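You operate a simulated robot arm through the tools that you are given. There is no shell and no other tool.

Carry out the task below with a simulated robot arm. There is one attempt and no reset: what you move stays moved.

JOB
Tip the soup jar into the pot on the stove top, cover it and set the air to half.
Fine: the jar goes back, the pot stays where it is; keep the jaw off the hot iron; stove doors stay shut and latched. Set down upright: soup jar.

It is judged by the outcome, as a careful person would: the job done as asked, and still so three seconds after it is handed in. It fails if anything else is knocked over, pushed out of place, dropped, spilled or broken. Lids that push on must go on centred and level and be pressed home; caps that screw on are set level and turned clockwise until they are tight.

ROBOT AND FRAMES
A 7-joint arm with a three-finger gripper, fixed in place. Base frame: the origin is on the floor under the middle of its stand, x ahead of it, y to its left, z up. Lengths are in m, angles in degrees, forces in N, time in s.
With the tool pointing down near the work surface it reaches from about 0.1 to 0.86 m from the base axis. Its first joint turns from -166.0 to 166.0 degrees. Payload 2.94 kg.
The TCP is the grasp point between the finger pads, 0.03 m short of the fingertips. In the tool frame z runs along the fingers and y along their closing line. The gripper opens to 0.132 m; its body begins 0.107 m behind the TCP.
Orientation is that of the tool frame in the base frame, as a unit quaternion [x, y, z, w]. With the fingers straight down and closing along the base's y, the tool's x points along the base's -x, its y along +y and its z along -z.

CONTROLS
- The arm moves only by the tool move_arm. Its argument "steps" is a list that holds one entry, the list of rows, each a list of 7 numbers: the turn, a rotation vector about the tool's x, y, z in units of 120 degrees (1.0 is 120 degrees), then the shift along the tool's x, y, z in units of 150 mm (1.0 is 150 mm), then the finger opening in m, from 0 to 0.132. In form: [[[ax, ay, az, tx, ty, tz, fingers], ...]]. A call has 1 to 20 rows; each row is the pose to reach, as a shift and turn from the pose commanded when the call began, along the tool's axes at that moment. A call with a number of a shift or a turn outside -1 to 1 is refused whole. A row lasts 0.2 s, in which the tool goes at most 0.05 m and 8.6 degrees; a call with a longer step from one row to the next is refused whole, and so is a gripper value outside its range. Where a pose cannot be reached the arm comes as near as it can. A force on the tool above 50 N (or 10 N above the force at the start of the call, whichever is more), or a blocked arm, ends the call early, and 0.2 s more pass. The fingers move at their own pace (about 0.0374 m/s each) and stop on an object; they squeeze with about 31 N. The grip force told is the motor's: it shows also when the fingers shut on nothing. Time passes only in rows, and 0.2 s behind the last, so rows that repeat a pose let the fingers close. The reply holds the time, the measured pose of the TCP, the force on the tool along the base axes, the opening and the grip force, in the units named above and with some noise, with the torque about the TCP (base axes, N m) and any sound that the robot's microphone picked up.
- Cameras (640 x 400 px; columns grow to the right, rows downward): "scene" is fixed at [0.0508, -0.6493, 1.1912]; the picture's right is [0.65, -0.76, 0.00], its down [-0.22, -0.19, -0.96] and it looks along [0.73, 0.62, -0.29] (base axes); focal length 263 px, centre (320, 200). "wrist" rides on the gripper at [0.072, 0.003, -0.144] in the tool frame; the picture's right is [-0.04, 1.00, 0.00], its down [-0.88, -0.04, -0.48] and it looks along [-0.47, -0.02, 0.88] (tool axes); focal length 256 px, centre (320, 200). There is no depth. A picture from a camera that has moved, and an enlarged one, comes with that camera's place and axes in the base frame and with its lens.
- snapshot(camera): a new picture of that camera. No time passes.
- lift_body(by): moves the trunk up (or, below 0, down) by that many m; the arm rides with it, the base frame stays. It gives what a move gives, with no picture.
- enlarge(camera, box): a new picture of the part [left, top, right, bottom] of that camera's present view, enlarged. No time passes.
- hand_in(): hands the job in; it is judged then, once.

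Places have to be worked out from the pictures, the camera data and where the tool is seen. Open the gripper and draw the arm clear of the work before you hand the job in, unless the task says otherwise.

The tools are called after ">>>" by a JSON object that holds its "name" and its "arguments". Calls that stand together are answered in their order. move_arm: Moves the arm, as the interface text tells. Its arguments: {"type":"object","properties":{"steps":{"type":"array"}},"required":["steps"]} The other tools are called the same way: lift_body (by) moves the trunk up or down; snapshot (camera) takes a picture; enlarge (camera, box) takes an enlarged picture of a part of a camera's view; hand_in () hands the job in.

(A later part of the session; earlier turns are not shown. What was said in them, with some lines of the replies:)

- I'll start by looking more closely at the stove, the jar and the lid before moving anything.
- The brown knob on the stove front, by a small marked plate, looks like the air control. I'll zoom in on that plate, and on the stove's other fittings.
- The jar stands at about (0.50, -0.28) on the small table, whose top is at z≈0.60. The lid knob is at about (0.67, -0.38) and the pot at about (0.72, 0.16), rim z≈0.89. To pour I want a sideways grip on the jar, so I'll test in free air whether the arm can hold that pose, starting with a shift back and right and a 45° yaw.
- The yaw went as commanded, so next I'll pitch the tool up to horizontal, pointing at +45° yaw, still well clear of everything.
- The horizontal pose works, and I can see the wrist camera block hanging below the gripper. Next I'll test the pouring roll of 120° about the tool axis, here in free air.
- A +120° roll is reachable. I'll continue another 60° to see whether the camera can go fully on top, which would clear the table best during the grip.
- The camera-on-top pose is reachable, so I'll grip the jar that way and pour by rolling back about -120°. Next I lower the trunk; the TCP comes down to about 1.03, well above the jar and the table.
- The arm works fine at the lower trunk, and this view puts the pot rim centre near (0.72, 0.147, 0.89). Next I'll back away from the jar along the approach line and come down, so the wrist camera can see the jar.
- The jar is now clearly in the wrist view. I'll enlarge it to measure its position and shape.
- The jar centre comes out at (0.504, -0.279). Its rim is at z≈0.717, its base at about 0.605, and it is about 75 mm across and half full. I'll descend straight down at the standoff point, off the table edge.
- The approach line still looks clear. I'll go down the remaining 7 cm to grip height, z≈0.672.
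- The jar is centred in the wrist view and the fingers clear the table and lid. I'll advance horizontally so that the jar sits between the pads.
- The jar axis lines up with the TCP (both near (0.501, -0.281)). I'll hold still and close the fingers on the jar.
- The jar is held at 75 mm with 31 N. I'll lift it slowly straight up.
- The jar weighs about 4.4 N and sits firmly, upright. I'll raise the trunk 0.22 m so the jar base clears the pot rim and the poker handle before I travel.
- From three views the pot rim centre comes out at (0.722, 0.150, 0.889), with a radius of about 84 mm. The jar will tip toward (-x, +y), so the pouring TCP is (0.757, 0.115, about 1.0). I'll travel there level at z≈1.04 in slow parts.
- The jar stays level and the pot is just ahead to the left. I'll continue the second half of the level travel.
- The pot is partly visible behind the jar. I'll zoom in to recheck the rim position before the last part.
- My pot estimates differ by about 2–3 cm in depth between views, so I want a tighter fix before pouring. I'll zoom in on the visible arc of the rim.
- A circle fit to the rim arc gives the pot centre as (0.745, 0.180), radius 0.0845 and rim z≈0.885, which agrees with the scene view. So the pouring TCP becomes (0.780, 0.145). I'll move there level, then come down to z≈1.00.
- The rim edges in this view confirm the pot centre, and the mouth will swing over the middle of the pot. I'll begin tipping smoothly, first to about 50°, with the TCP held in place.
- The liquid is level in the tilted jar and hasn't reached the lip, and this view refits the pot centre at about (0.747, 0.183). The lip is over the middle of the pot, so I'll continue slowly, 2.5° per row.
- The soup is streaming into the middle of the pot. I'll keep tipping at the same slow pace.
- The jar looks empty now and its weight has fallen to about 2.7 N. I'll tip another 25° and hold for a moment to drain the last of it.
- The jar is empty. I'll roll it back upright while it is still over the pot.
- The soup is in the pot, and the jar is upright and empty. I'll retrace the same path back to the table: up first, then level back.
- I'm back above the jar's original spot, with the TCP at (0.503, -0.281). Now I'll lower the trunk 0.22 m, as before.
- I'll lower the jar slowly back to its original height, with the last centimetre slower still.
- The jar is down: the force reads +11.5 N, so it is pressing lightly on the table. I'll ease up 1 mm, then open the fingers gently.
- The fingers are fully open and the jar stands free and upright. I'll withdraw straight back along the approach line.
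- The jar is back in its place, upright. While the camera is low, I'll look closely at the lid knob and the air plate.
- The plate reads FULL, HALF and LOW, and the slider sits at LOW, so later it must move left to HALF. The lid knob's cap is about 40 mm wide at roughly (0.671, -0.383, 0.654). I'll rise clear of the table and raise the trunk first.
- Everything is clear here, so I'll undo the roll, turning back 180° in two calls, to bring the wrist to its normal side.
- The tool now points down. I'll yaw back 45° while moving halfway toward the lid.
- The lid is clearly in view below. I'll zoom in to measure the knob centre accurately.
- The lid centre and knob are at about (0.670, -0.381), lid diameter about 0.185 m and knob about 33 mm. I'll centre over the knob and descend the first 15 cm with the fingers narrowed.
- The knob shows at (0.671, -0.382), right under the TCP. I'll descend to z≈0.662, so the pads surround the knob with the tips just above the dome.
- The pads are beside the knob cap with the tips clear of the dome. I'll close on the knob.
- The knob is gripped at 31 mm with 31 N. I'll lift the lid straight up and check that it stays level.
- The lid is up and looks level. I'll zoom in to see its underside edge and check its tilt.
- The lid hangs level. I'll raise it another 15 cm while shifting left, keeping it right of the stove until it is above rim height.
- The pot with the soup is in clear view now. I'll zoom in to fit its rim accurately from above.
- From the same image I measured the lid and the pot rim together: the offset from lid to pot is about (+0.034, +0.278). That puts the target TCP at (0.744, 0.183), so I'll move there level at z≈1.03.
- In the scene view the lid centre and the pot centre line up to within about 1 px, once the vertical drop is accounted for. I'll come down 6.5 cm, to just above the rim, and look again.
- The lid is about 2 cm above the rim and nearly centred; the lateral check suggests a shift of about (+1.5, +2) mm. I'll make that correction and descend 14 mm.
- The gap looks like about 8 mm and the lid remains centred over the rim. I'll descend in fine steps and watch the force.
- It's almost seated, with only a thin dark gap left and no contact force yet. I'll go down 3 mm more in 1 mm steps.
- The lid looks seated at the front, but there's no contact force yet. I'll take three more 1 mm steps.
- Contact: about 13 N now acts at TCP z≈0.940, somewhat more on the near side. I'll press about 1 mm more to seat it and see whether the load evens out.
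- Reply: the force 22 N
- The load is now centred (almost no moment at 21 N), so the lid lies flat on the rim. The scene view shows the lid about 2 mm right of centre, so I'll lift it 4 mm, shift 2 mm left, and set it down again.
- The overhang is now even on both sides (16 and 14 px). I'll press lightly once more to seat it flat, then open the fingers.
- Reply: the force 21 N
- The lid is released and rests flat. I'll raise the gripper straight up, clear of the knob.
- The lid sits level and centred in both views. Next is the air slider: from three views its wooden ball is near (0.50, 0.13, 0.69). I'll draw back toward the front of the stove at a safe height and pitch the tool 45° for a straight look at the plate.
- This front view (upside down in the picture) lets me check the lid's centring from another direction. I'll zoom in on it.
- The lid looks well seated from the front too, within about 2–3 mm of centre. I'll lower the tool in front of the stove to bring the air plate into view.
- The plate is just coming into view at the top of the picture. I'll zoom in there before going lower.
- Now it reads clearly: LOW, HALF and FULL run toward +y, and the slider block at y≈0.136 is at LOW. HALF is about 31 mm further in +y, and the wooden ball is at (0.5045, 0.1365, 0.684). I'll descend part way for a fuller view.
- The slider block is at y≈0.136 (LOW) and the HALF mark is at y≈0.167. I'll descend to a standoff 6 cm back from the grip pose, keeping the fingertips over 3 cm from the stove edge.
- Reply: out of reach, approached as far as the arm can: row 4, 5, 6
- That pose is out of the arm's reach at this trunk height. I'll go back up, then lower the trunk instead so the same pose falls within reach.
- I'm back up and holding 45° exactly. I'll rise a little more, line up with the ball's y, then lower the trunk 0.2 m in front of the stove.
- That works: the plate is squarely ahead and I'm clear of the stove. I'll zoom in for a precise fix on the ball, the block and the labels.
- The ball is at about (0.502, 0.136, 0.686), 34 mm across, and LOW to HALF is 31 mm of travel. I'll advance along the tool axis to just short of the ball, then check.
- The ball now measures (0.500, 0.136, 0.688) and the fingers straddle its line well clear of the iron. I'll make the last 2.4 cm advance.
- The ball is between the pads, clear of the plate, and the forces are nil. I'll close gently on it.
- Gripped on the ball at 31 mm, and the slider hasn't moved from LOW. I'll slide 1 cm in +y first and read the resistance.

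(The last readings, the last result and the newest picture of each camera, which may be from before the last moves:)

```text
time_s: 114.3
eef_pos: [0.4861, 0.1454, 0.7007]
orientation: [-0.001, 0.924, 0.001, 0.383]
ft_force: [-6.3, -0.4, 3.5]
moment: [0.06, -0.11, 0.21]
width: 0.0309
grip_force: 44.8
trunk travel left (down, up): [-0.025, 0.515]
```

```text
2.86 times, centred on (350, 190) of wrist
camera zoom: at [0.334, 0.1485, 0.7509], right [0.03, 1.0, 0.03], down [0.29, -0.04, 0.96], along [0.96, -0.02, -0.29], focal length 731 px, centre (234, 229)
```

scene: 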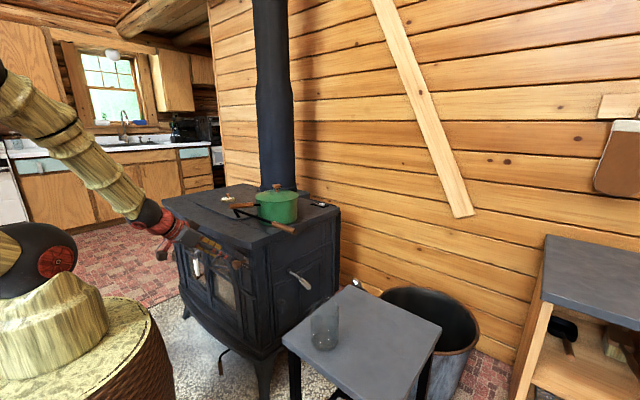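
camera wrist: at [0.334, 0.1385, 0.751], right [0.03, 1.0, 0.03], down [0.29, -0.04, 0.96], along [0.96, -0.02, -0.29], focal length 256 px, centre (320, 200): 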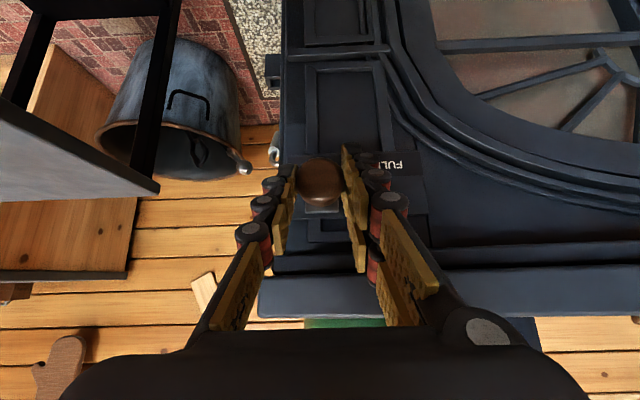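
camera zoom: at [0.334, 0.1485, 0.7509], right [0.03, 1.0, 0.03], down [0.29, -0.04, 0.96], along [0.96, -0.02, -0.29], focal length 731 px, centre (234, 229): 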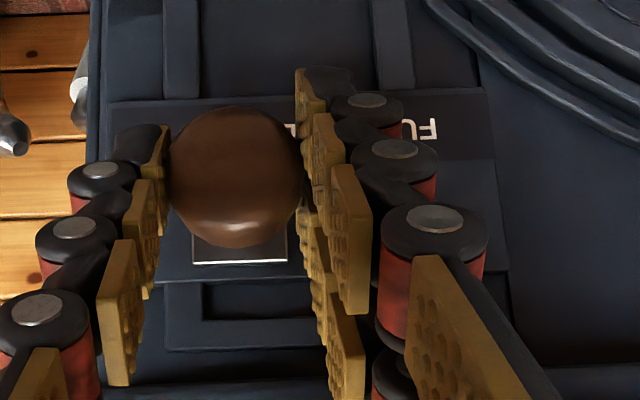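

The slider follows smoothly, and the small side force shows the track leans slightly toward -x. I'll continue about 1.7 cm with that lean included, then compare with the mark.

>>> {"name": "move_arm", "arguments": {"steps": [[[0, 0, 0, 0.003, 0.025, -0.003, 0.028], [0, 0, 0, 0.004, 0.05, -0.004, 0.028], [0, 0, 0, 0.006, 0.075, -0.006, 0.028], [0, 0, 0, 0.007, 0.1, -0.007, 0.028], [0, 0, 0, 0.008, 0.115, -0.008, 0.028], [0, 0, 0, 0.008, 0.115, -0.008, 0.028]]]}}

>>> {"name": "enlarge", "arguments": {"camera": "scene", "box": [225, 245, 265, 275]}}

>>> {"name": "enlarge", "arguments": {"camera": "wrist", "box": [260, 120, 440, 260]}}

```text
time_s: 115.7
eef_pos: [0.4861, 0.162, 0.7015]
orientation: [0.001, 0.924, -0.001, 0.383]
ft_force: [12.9, 0.7, 2.1]
moment: [0.08, -0.69, 0.13]
width: 0.0305
grip_force: 44.7
trunk travel left (down, up): [-0.025, 0.515]
```

```text
13.33 times, centred on (245, 260) of scene
camera zoom: at [0.0508, -0.6493, 1.1912], right [0.65, -0.76, 0.0], down [-0.22, -0.19, -0.96], along [0.73, 0.62, -0.29], focal length 3506 px, centre (1320, -600)
```

zoom: 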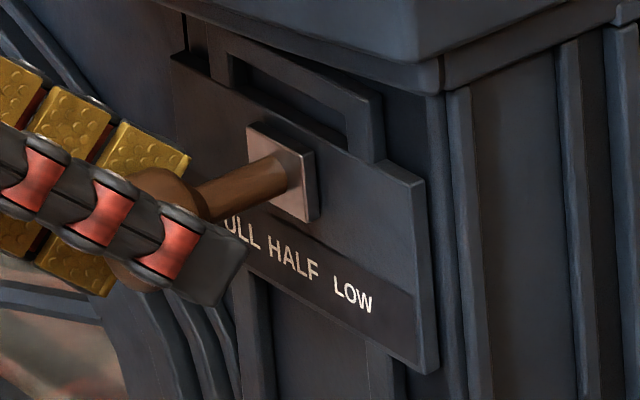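

```text
2.86 times, centred on (350, 190) of wrist
camera zoom: at [0.3339, 0.1656, 0.7506], right [0.03, 1.0, 0.03], down [0.28, -0.04, 0.96], along [0.96, -0.02, -0.28], focal length 731 px, centre (234, 229)
```

zoom: 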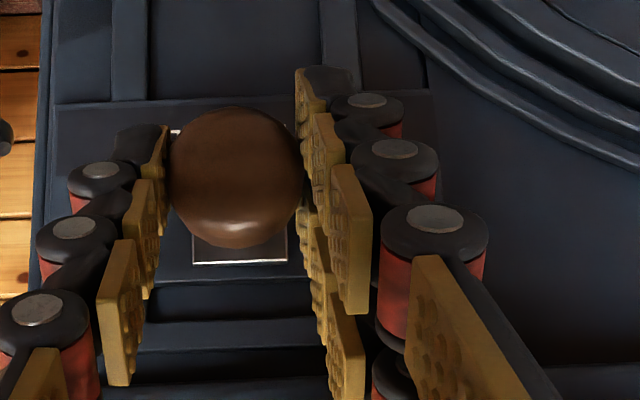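

The slider is nearly under HALF, and the +13 N means I over-corrected in x. I'll ease x back about 1 mm and finish the last 3.7 mm.

>>> {"name": "move_arm", "arguments": {"steps": [[[0, 0, 0, -0.003, 0.008, 0.003, 0.028], [0, 0, 0, -0.005, 0.016, 0.005, 0.028], [0, 0, 0, -0.005, 0.0245, 0.005, 0.028], [0, 0, 0, -0.005, 0.0245, 0.005, 0.028]]]}}

>>> {"name": "enlarge", "arguments": {"camera": "scene", "box": [225, 245, 265, 275]}}

>>> {"name": "enlarge", "arguments": {"camera": "wrist", "box": [260, 120, 440, 260]}}

```text
time_s: 116.7
eef_pos: [0.4869, 0.1654, 0.7009]
orientation: [-0.001, 0.924, 0.001, 0.384]
ft_force: [2.2, -0.3, 15.2]
moment: [0.15, -0.27, 0.11]
width: 0.0308
grip_force: 45.1
trunk travel left (down, up): [-0.025, 0.515]
```

```text
13.33 times, centred on (245, 260) of scene
camera zoom: at [0.0508, -0.6493, 1.1912], right [0.65, -0.76, 0.0], down [-0.22, -0.19, -0.96], along [0.73, 0.62, -0.29], focal length 3506 px, centre (1320, -600)
```

zoom: 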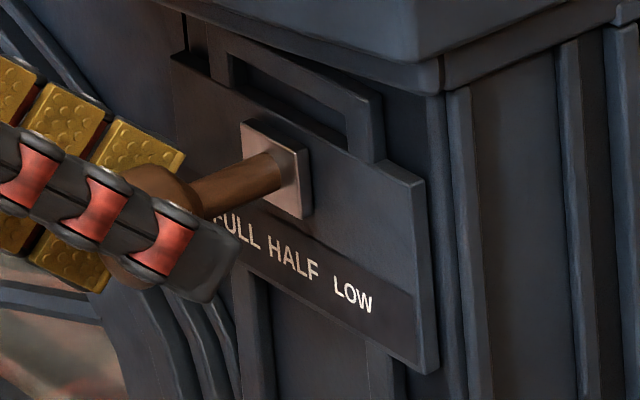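

```text
2.86 times, centred on (350, 190) of wrist
camera zoom: at [0.3339, 0.1685, 0.7506], right [0.03, 1.0, 0.03], down [0.28, -0.04, 0.96], along [0.96, -0.02, -0.28], focal length 731 px, centre (234, 229)
```

zoom: 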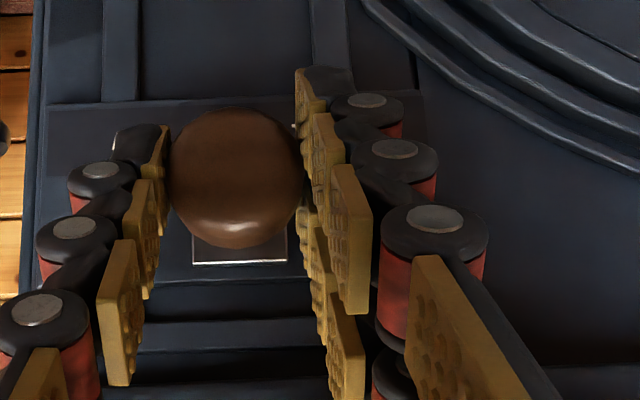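

The block has moved 61 px in this view, against a LOW–HALF label spacing of 60 px, so it is at HALF. I'll open the fingers evenly and back straight out.

>>> {"name": "move_arm", "arguments": {"steps": [[[0, 0, 0, 0, 0, 0, 0.034], [0, 0, 0, 0, 0, 0, 0.042], [0, 0, 0, 0, 0, 0, 0.052], [0, 0, 0, 0, 0, 0, 0.062], [0, 0, 0, 0, 0, 0, 0.072], [0, 0, 0, 0, 0, 0, 0.075], [0, 0, 0, 0, 0, 0, 0.075]]]}}

>>> {"name": "move_arm", "arguments": {"steps": [[[0, 0, 0, 0, 0, -0.06, 0.075], [0, 0, 0, 0, 0, -0.16, 0.075], [0, 0, 0, 0, 0, -0.3, 0.075], [0, 0, 0, 0, 0, -0.44, 0.075], [0, 0, 0, 0, 0, -0.58, 0.075], [0, 0, 0, 0, 0, -0.58, 0.075]]]}}

>>> {"name": "enlarge", "arguments": {"camera": "wrist", "box": [240, 90, 410, 210]}}

>>> {"name": "enlarge", "arguments": {"camera": "scene", "box": [225, 245, 265, 275]}}

```text
time_s: 118.3
eef_pos: [0.4857, 0.164, 0.701]
orientation: [-0.001, 0.924, 0.0, 0.383]
ft_force: [-0.7, 0.4, -0.9]
moment: [0.0, 0.03, -0.01]
width: 0.0751
grip_force: 0.1
trunk travel left (down, up): [-0.025, 0.515]
```

```text
time_s: 119.7
eef_pos: [0.4229, 0.1659, 0.7622]
orientation: [0.0, 0.924, 0.0, 0.383]
ft_force: [0.3, 0.0, -0.1]
moment: [0.0, -0.02, 0.02]
width: 0.075
grip_force: 0.0
trunk travel left (down, up): [-0.025, 0.515]
```

```text
3.33 times, centred on (325, 150) of wrist
camera zoom: at [0.2714, 0.1696, 0.8118], right [0.03, 1.0, 0.03], down [0.29, -0.04, 0.96], along [0.96, -0.02, -0.29], focal length 853 px, centre (303, 367)
```

zoom: 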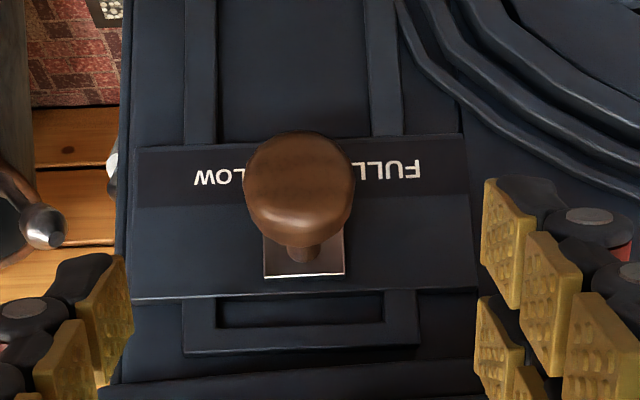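

```text
13.33 times, centred on (245, 260) of scene
camera zoom: at [0.0508, -0.6493, 1.1912], right [0.65, -0.76, 0.0], down [-0.22, -0.19, -0.96], along [0.73, 0.62, -0.29], focal length 3506 px, centre (1320, -600)
```

zoom: 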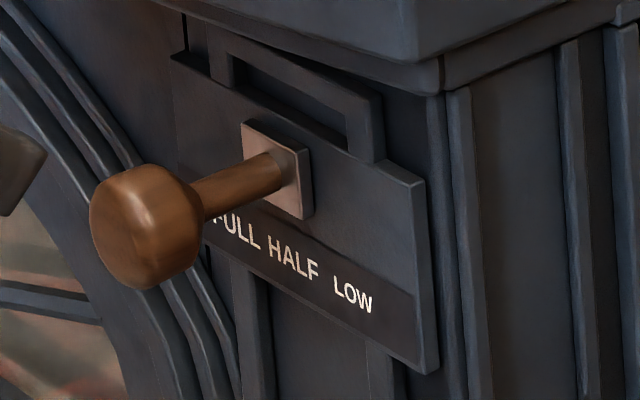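

The block (centre 304 px) sits midway between LOW (219) and FULL (391), so it is on HALF. I'll raise the trunk, clear of the stove, and recheck the lid from the front.

>>> {"name": "lift_body", "arguments": {"by": 0.17}}

>>> {"name": "move_arm", "arguments": {"steps": [[[0, 0, 0, 0, 0, 0, 0.09], [0, 0, 0, 0, 0, 0, 0.11], [0, 0, 0, 0, 0, 0, 0.132], [0, 0, 0, 0, 0, 0, 0.132], [0, 0, 0, 0, 0, 0, 0.132]]]}}

>>> {"name": "snapshot", "arguments": {"camera": "wrist"}}

>>> {"name": "enlarge", "arguments": {"camera": "wrist", "box": [270, 120, 400, 280]}}

>>> {"name": "snapshot", "arguments": {"camera": "scene"}}

```text
time_s: 121.6
eef_pos: [0.4223, 0.1665, 0.9323]
orientation: [0.0, 0.924, 0.0, 0.383]
ft_force: [-0.2, -0.3, 0.3]
moment: [0.01, -0.02, -0.04]
width: 0.0749
grip_force: 0.2
trunk travel left (down, up): [-0.195, 0.345]
```

```text
time_s: 122.8
eef_pos: [0.4242, 0.1653, 0.9323]
orientation: [0.001, 0.924, -0.001, 0.382]
ft_force: [0.1, -0.4, 0.5]
moment: [-0.02, 0.02, -0.02]
width: 0.1321
grip_force: 0.1
trunk travel left (down, up): [-0.195, 0.345]
```

```text
taken
camera wrist: at [0.2716, 0.1697, 0.9817], right [0.03, 1.0, 0.03], down [0.29, -0.04, 0.96], along [0.96, -0.02, -0.29], focal length 256 px, centre (320, 200)
```

wrist: 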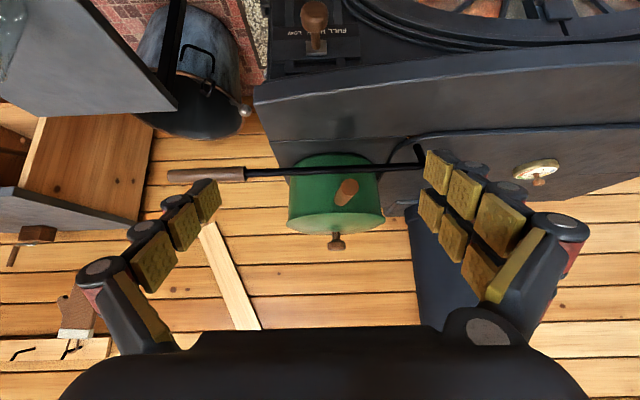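

```text
2.50 times, centred on (335, 200) of wrist
camera zoom: at [0.2716, 0.1697, 0.9817], right [0.03, 1.0, 0.03], down [0.29, -0.04, 0.96], along [0.96, -0.02, -0.29], focal length 640 px, centre (282, 200)
```

zoom: 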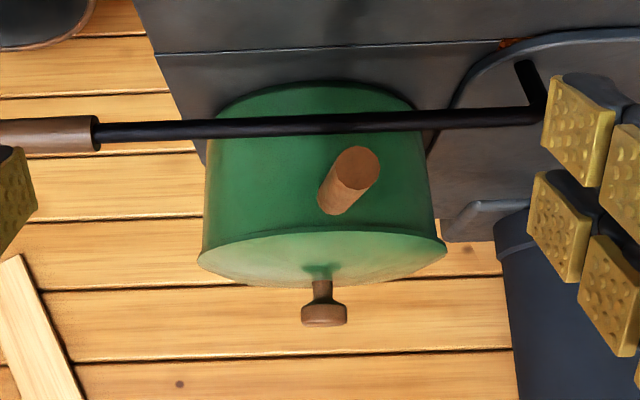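

```text
taken
```

scene: 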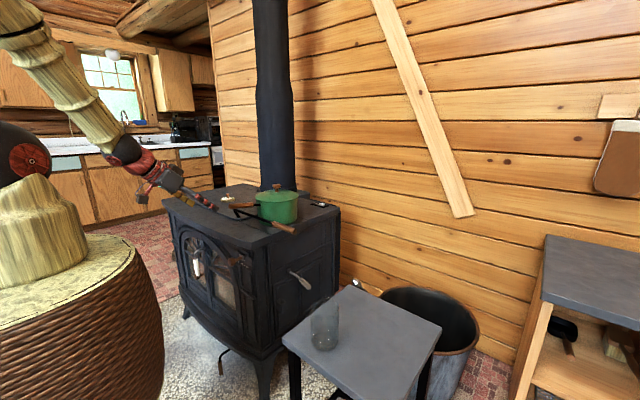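

The lid and pot are both fully visible here. I'll magnify the rim on each side to compare the overhang.

>>> {"name": "enlarge", "arguments": {"camera": "wrist", "box": [280, 195, 340, 245]}}

>>> {"name": "enlarge", "arguments": {"camera": "wrist", "box": [340, 195, 400, 245]}}

>>> {"name": "enlarge", "arguments": {"camera": "scene", "box": [245, 180, 305, 220]}}

```text
8.00 times, centred on (310, 220) of wrist
camera zoom: at [0.2716, 0.1697, 0.9817], right [0.03, 1.0, 0.03], down [0.29, -0.04, 0.96], along [0.96, -0.02, -0.29], focal length 2048 px, centre (400, 40)
```

zoom: 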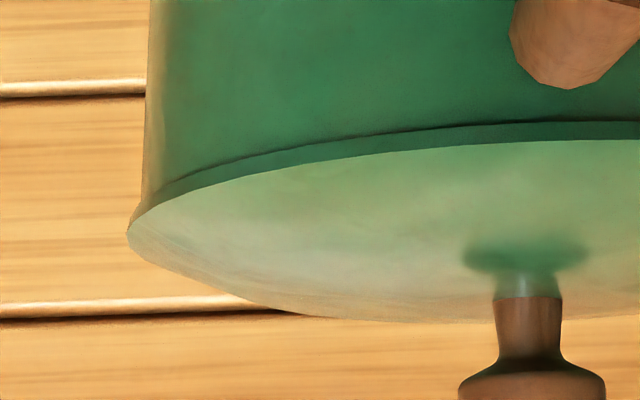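

```text
8.00 times, centred on (370, 220) of wrist
camera zoom: at [0.2716, 0.1697, 0.9817], right [0.03, 1.0, 0.03], down [0.29, -0.04, 0.96], along [0.96, -0.02, -0.29], focal length 2048 px, centre (-80, 40)
```

zoom: 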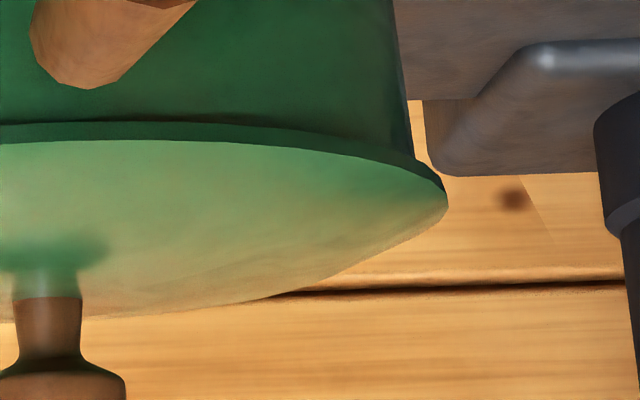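

```text
10.00 times, centred on (275, 200) of scene
camera zoom: at [0.0508, -0.6493, 1.1912], right [0.65, -0.76, 0.0], down [-0.22, -0.19, -0.96], along [0.73, 0.62, -0.29], focal length 2629 px, centre (770, 200)
```

zoom: 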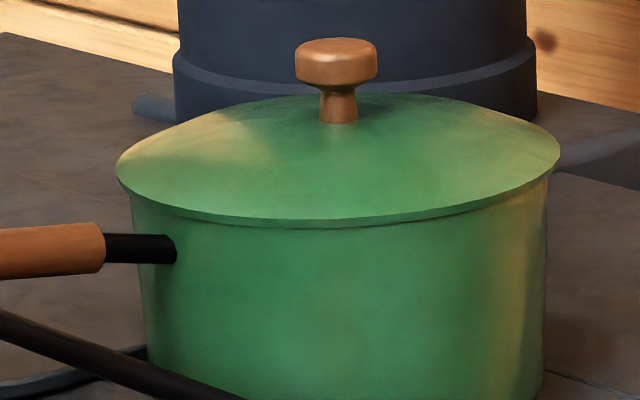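

The lid overhang is even to within about 2 mm from both directions, the pot hasn't moved, and the rim is flush all round. Now I'll draw the arm up and away, with the gripper open.

>>> {"name": "move_arm", "arguments": {"steps": [[[0, 0, 0, -0.1, 0, -0.1, 0.132], [0, 0, 0, -0.25, 0, -0.25, 0.132], [0, 0, 0, -0.4, 0, -0.4, 0.132], [0, 0, 0, -0.55, 0, -0.55, 0.132], [0, 0, 0, -0.7, 0, -0.7, 0.132], [0, 0, 0, -0.7, 0, -0.7, 0.132]]]}}

>>> {"name": "snapshot", "arguments": {"camera": "scene"}}

>>> {"name": "snapshot", "arguments": {"camera": "wrist"}}

>>> {"name": "enlarge", "arguments": {"camera": "scene", "box": [160, 180, 350, 310]}}

>>> {"name": "enlarge", "arguments": {"camera": "scene", "box": [280, 270, 450, 380]}}

```text
time_s: 124.2
eef_pos: [0.4226, 0.1652, 1.0817]
orientation: [-0.001, 0.924, 0.0, 0.383]
ft_force: [-0.4, 0.5, 0.1]
moment: [0.01, 0.01, -0.01]
width: 0.132
grip_force: 0.1
trunk travel left (down, up): [-0.195, 0.345]
```

```text
taken
```

scene: 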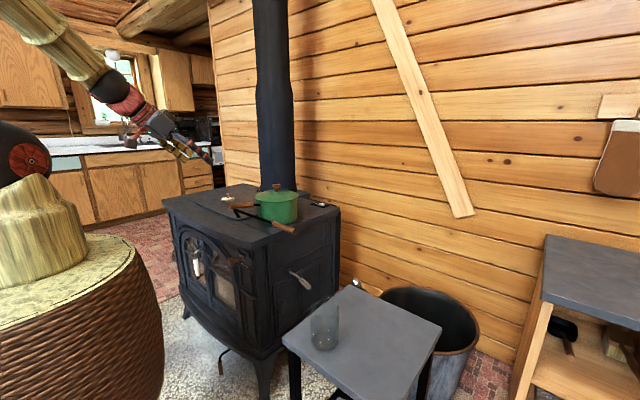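

```text
taken
camera wrist: at [0.2706, 0.1683, 1.131], right [0.03, 1.0, 0.03], down [0.29, -0.04, 0.96], along [0.96, -0.02, -0.29], focal length 256 px, centre (320, 200)
```

wrist: 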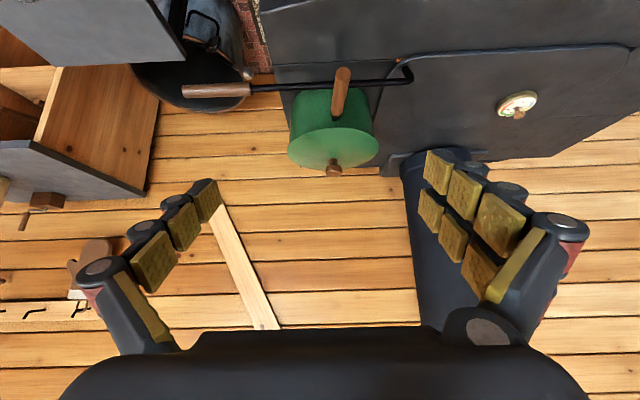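

```text
3.08 times, centred on (255, 245) of scene
camera zoom: at [0.0508, -0.6493, 1.1912], right [0.65, -0.76, 0.0], down [-0.22, -0.19, -0.96], along [0.73, 0.62, -0.29], focal length 809 px, centre (520, 62)
```

zoom: 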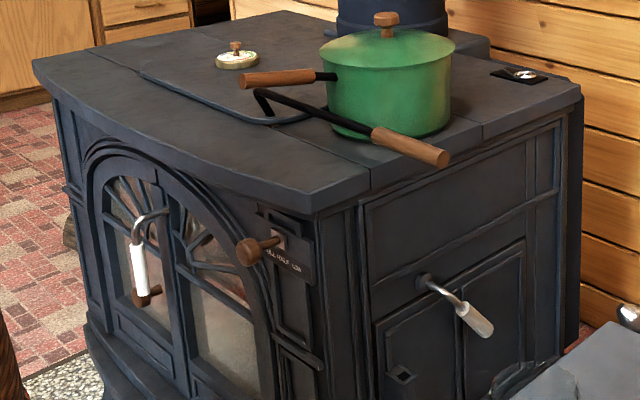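

```text
3.64 times, centred on (365, 325) of scene
camera zoom: at [0.0508, -0.6493, 1.1912], right [0.65, -0.76, 0.0], down [-0.22, -0.19, -0.96], along [0.73, 0.62, -0.29], focal length 956 px, centre (156, -254)
```

zoom: 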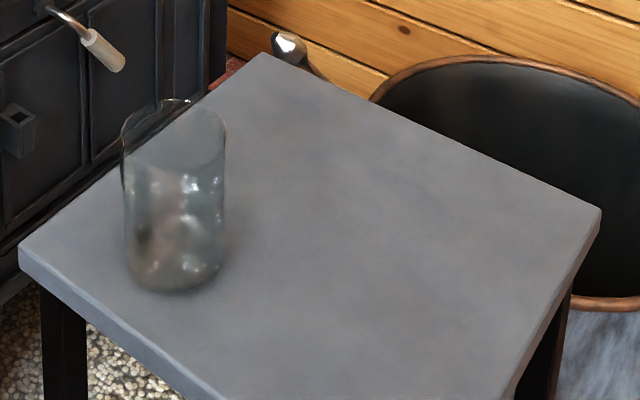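

Everything checks out: the jar is empty and upright in its place, the lid is level on the pot, and the slider is at HALF. The doors are still shut with their handles as they were, and the open gripper is clear of the work. I'm handing the job in.

>>> {"name": "hand_in", "arguments": {}}

```text
The job is handed in.
```

The job is done and handed in; I haven't been told how it was judged.

- **Soup:** all of it went into the pot with no spill that I could see. The empty jar is back upright in its original spot on the small table.
- **Lid:** it sits level on the pot, about 2–3 mm off centre by my measurements. I pressed it down with about 21 N, and the rim looked flush all round. The pot did not move.
- **Air:** the slider is on HALF, to within about 1–2 mm.
- **Stove:** the doors look shut and latched as they were. The gripper touched only the jar, the lid knob and the wooden air knob, never the hot iron.

The gripper is open and the arm is clear of the stove and table.
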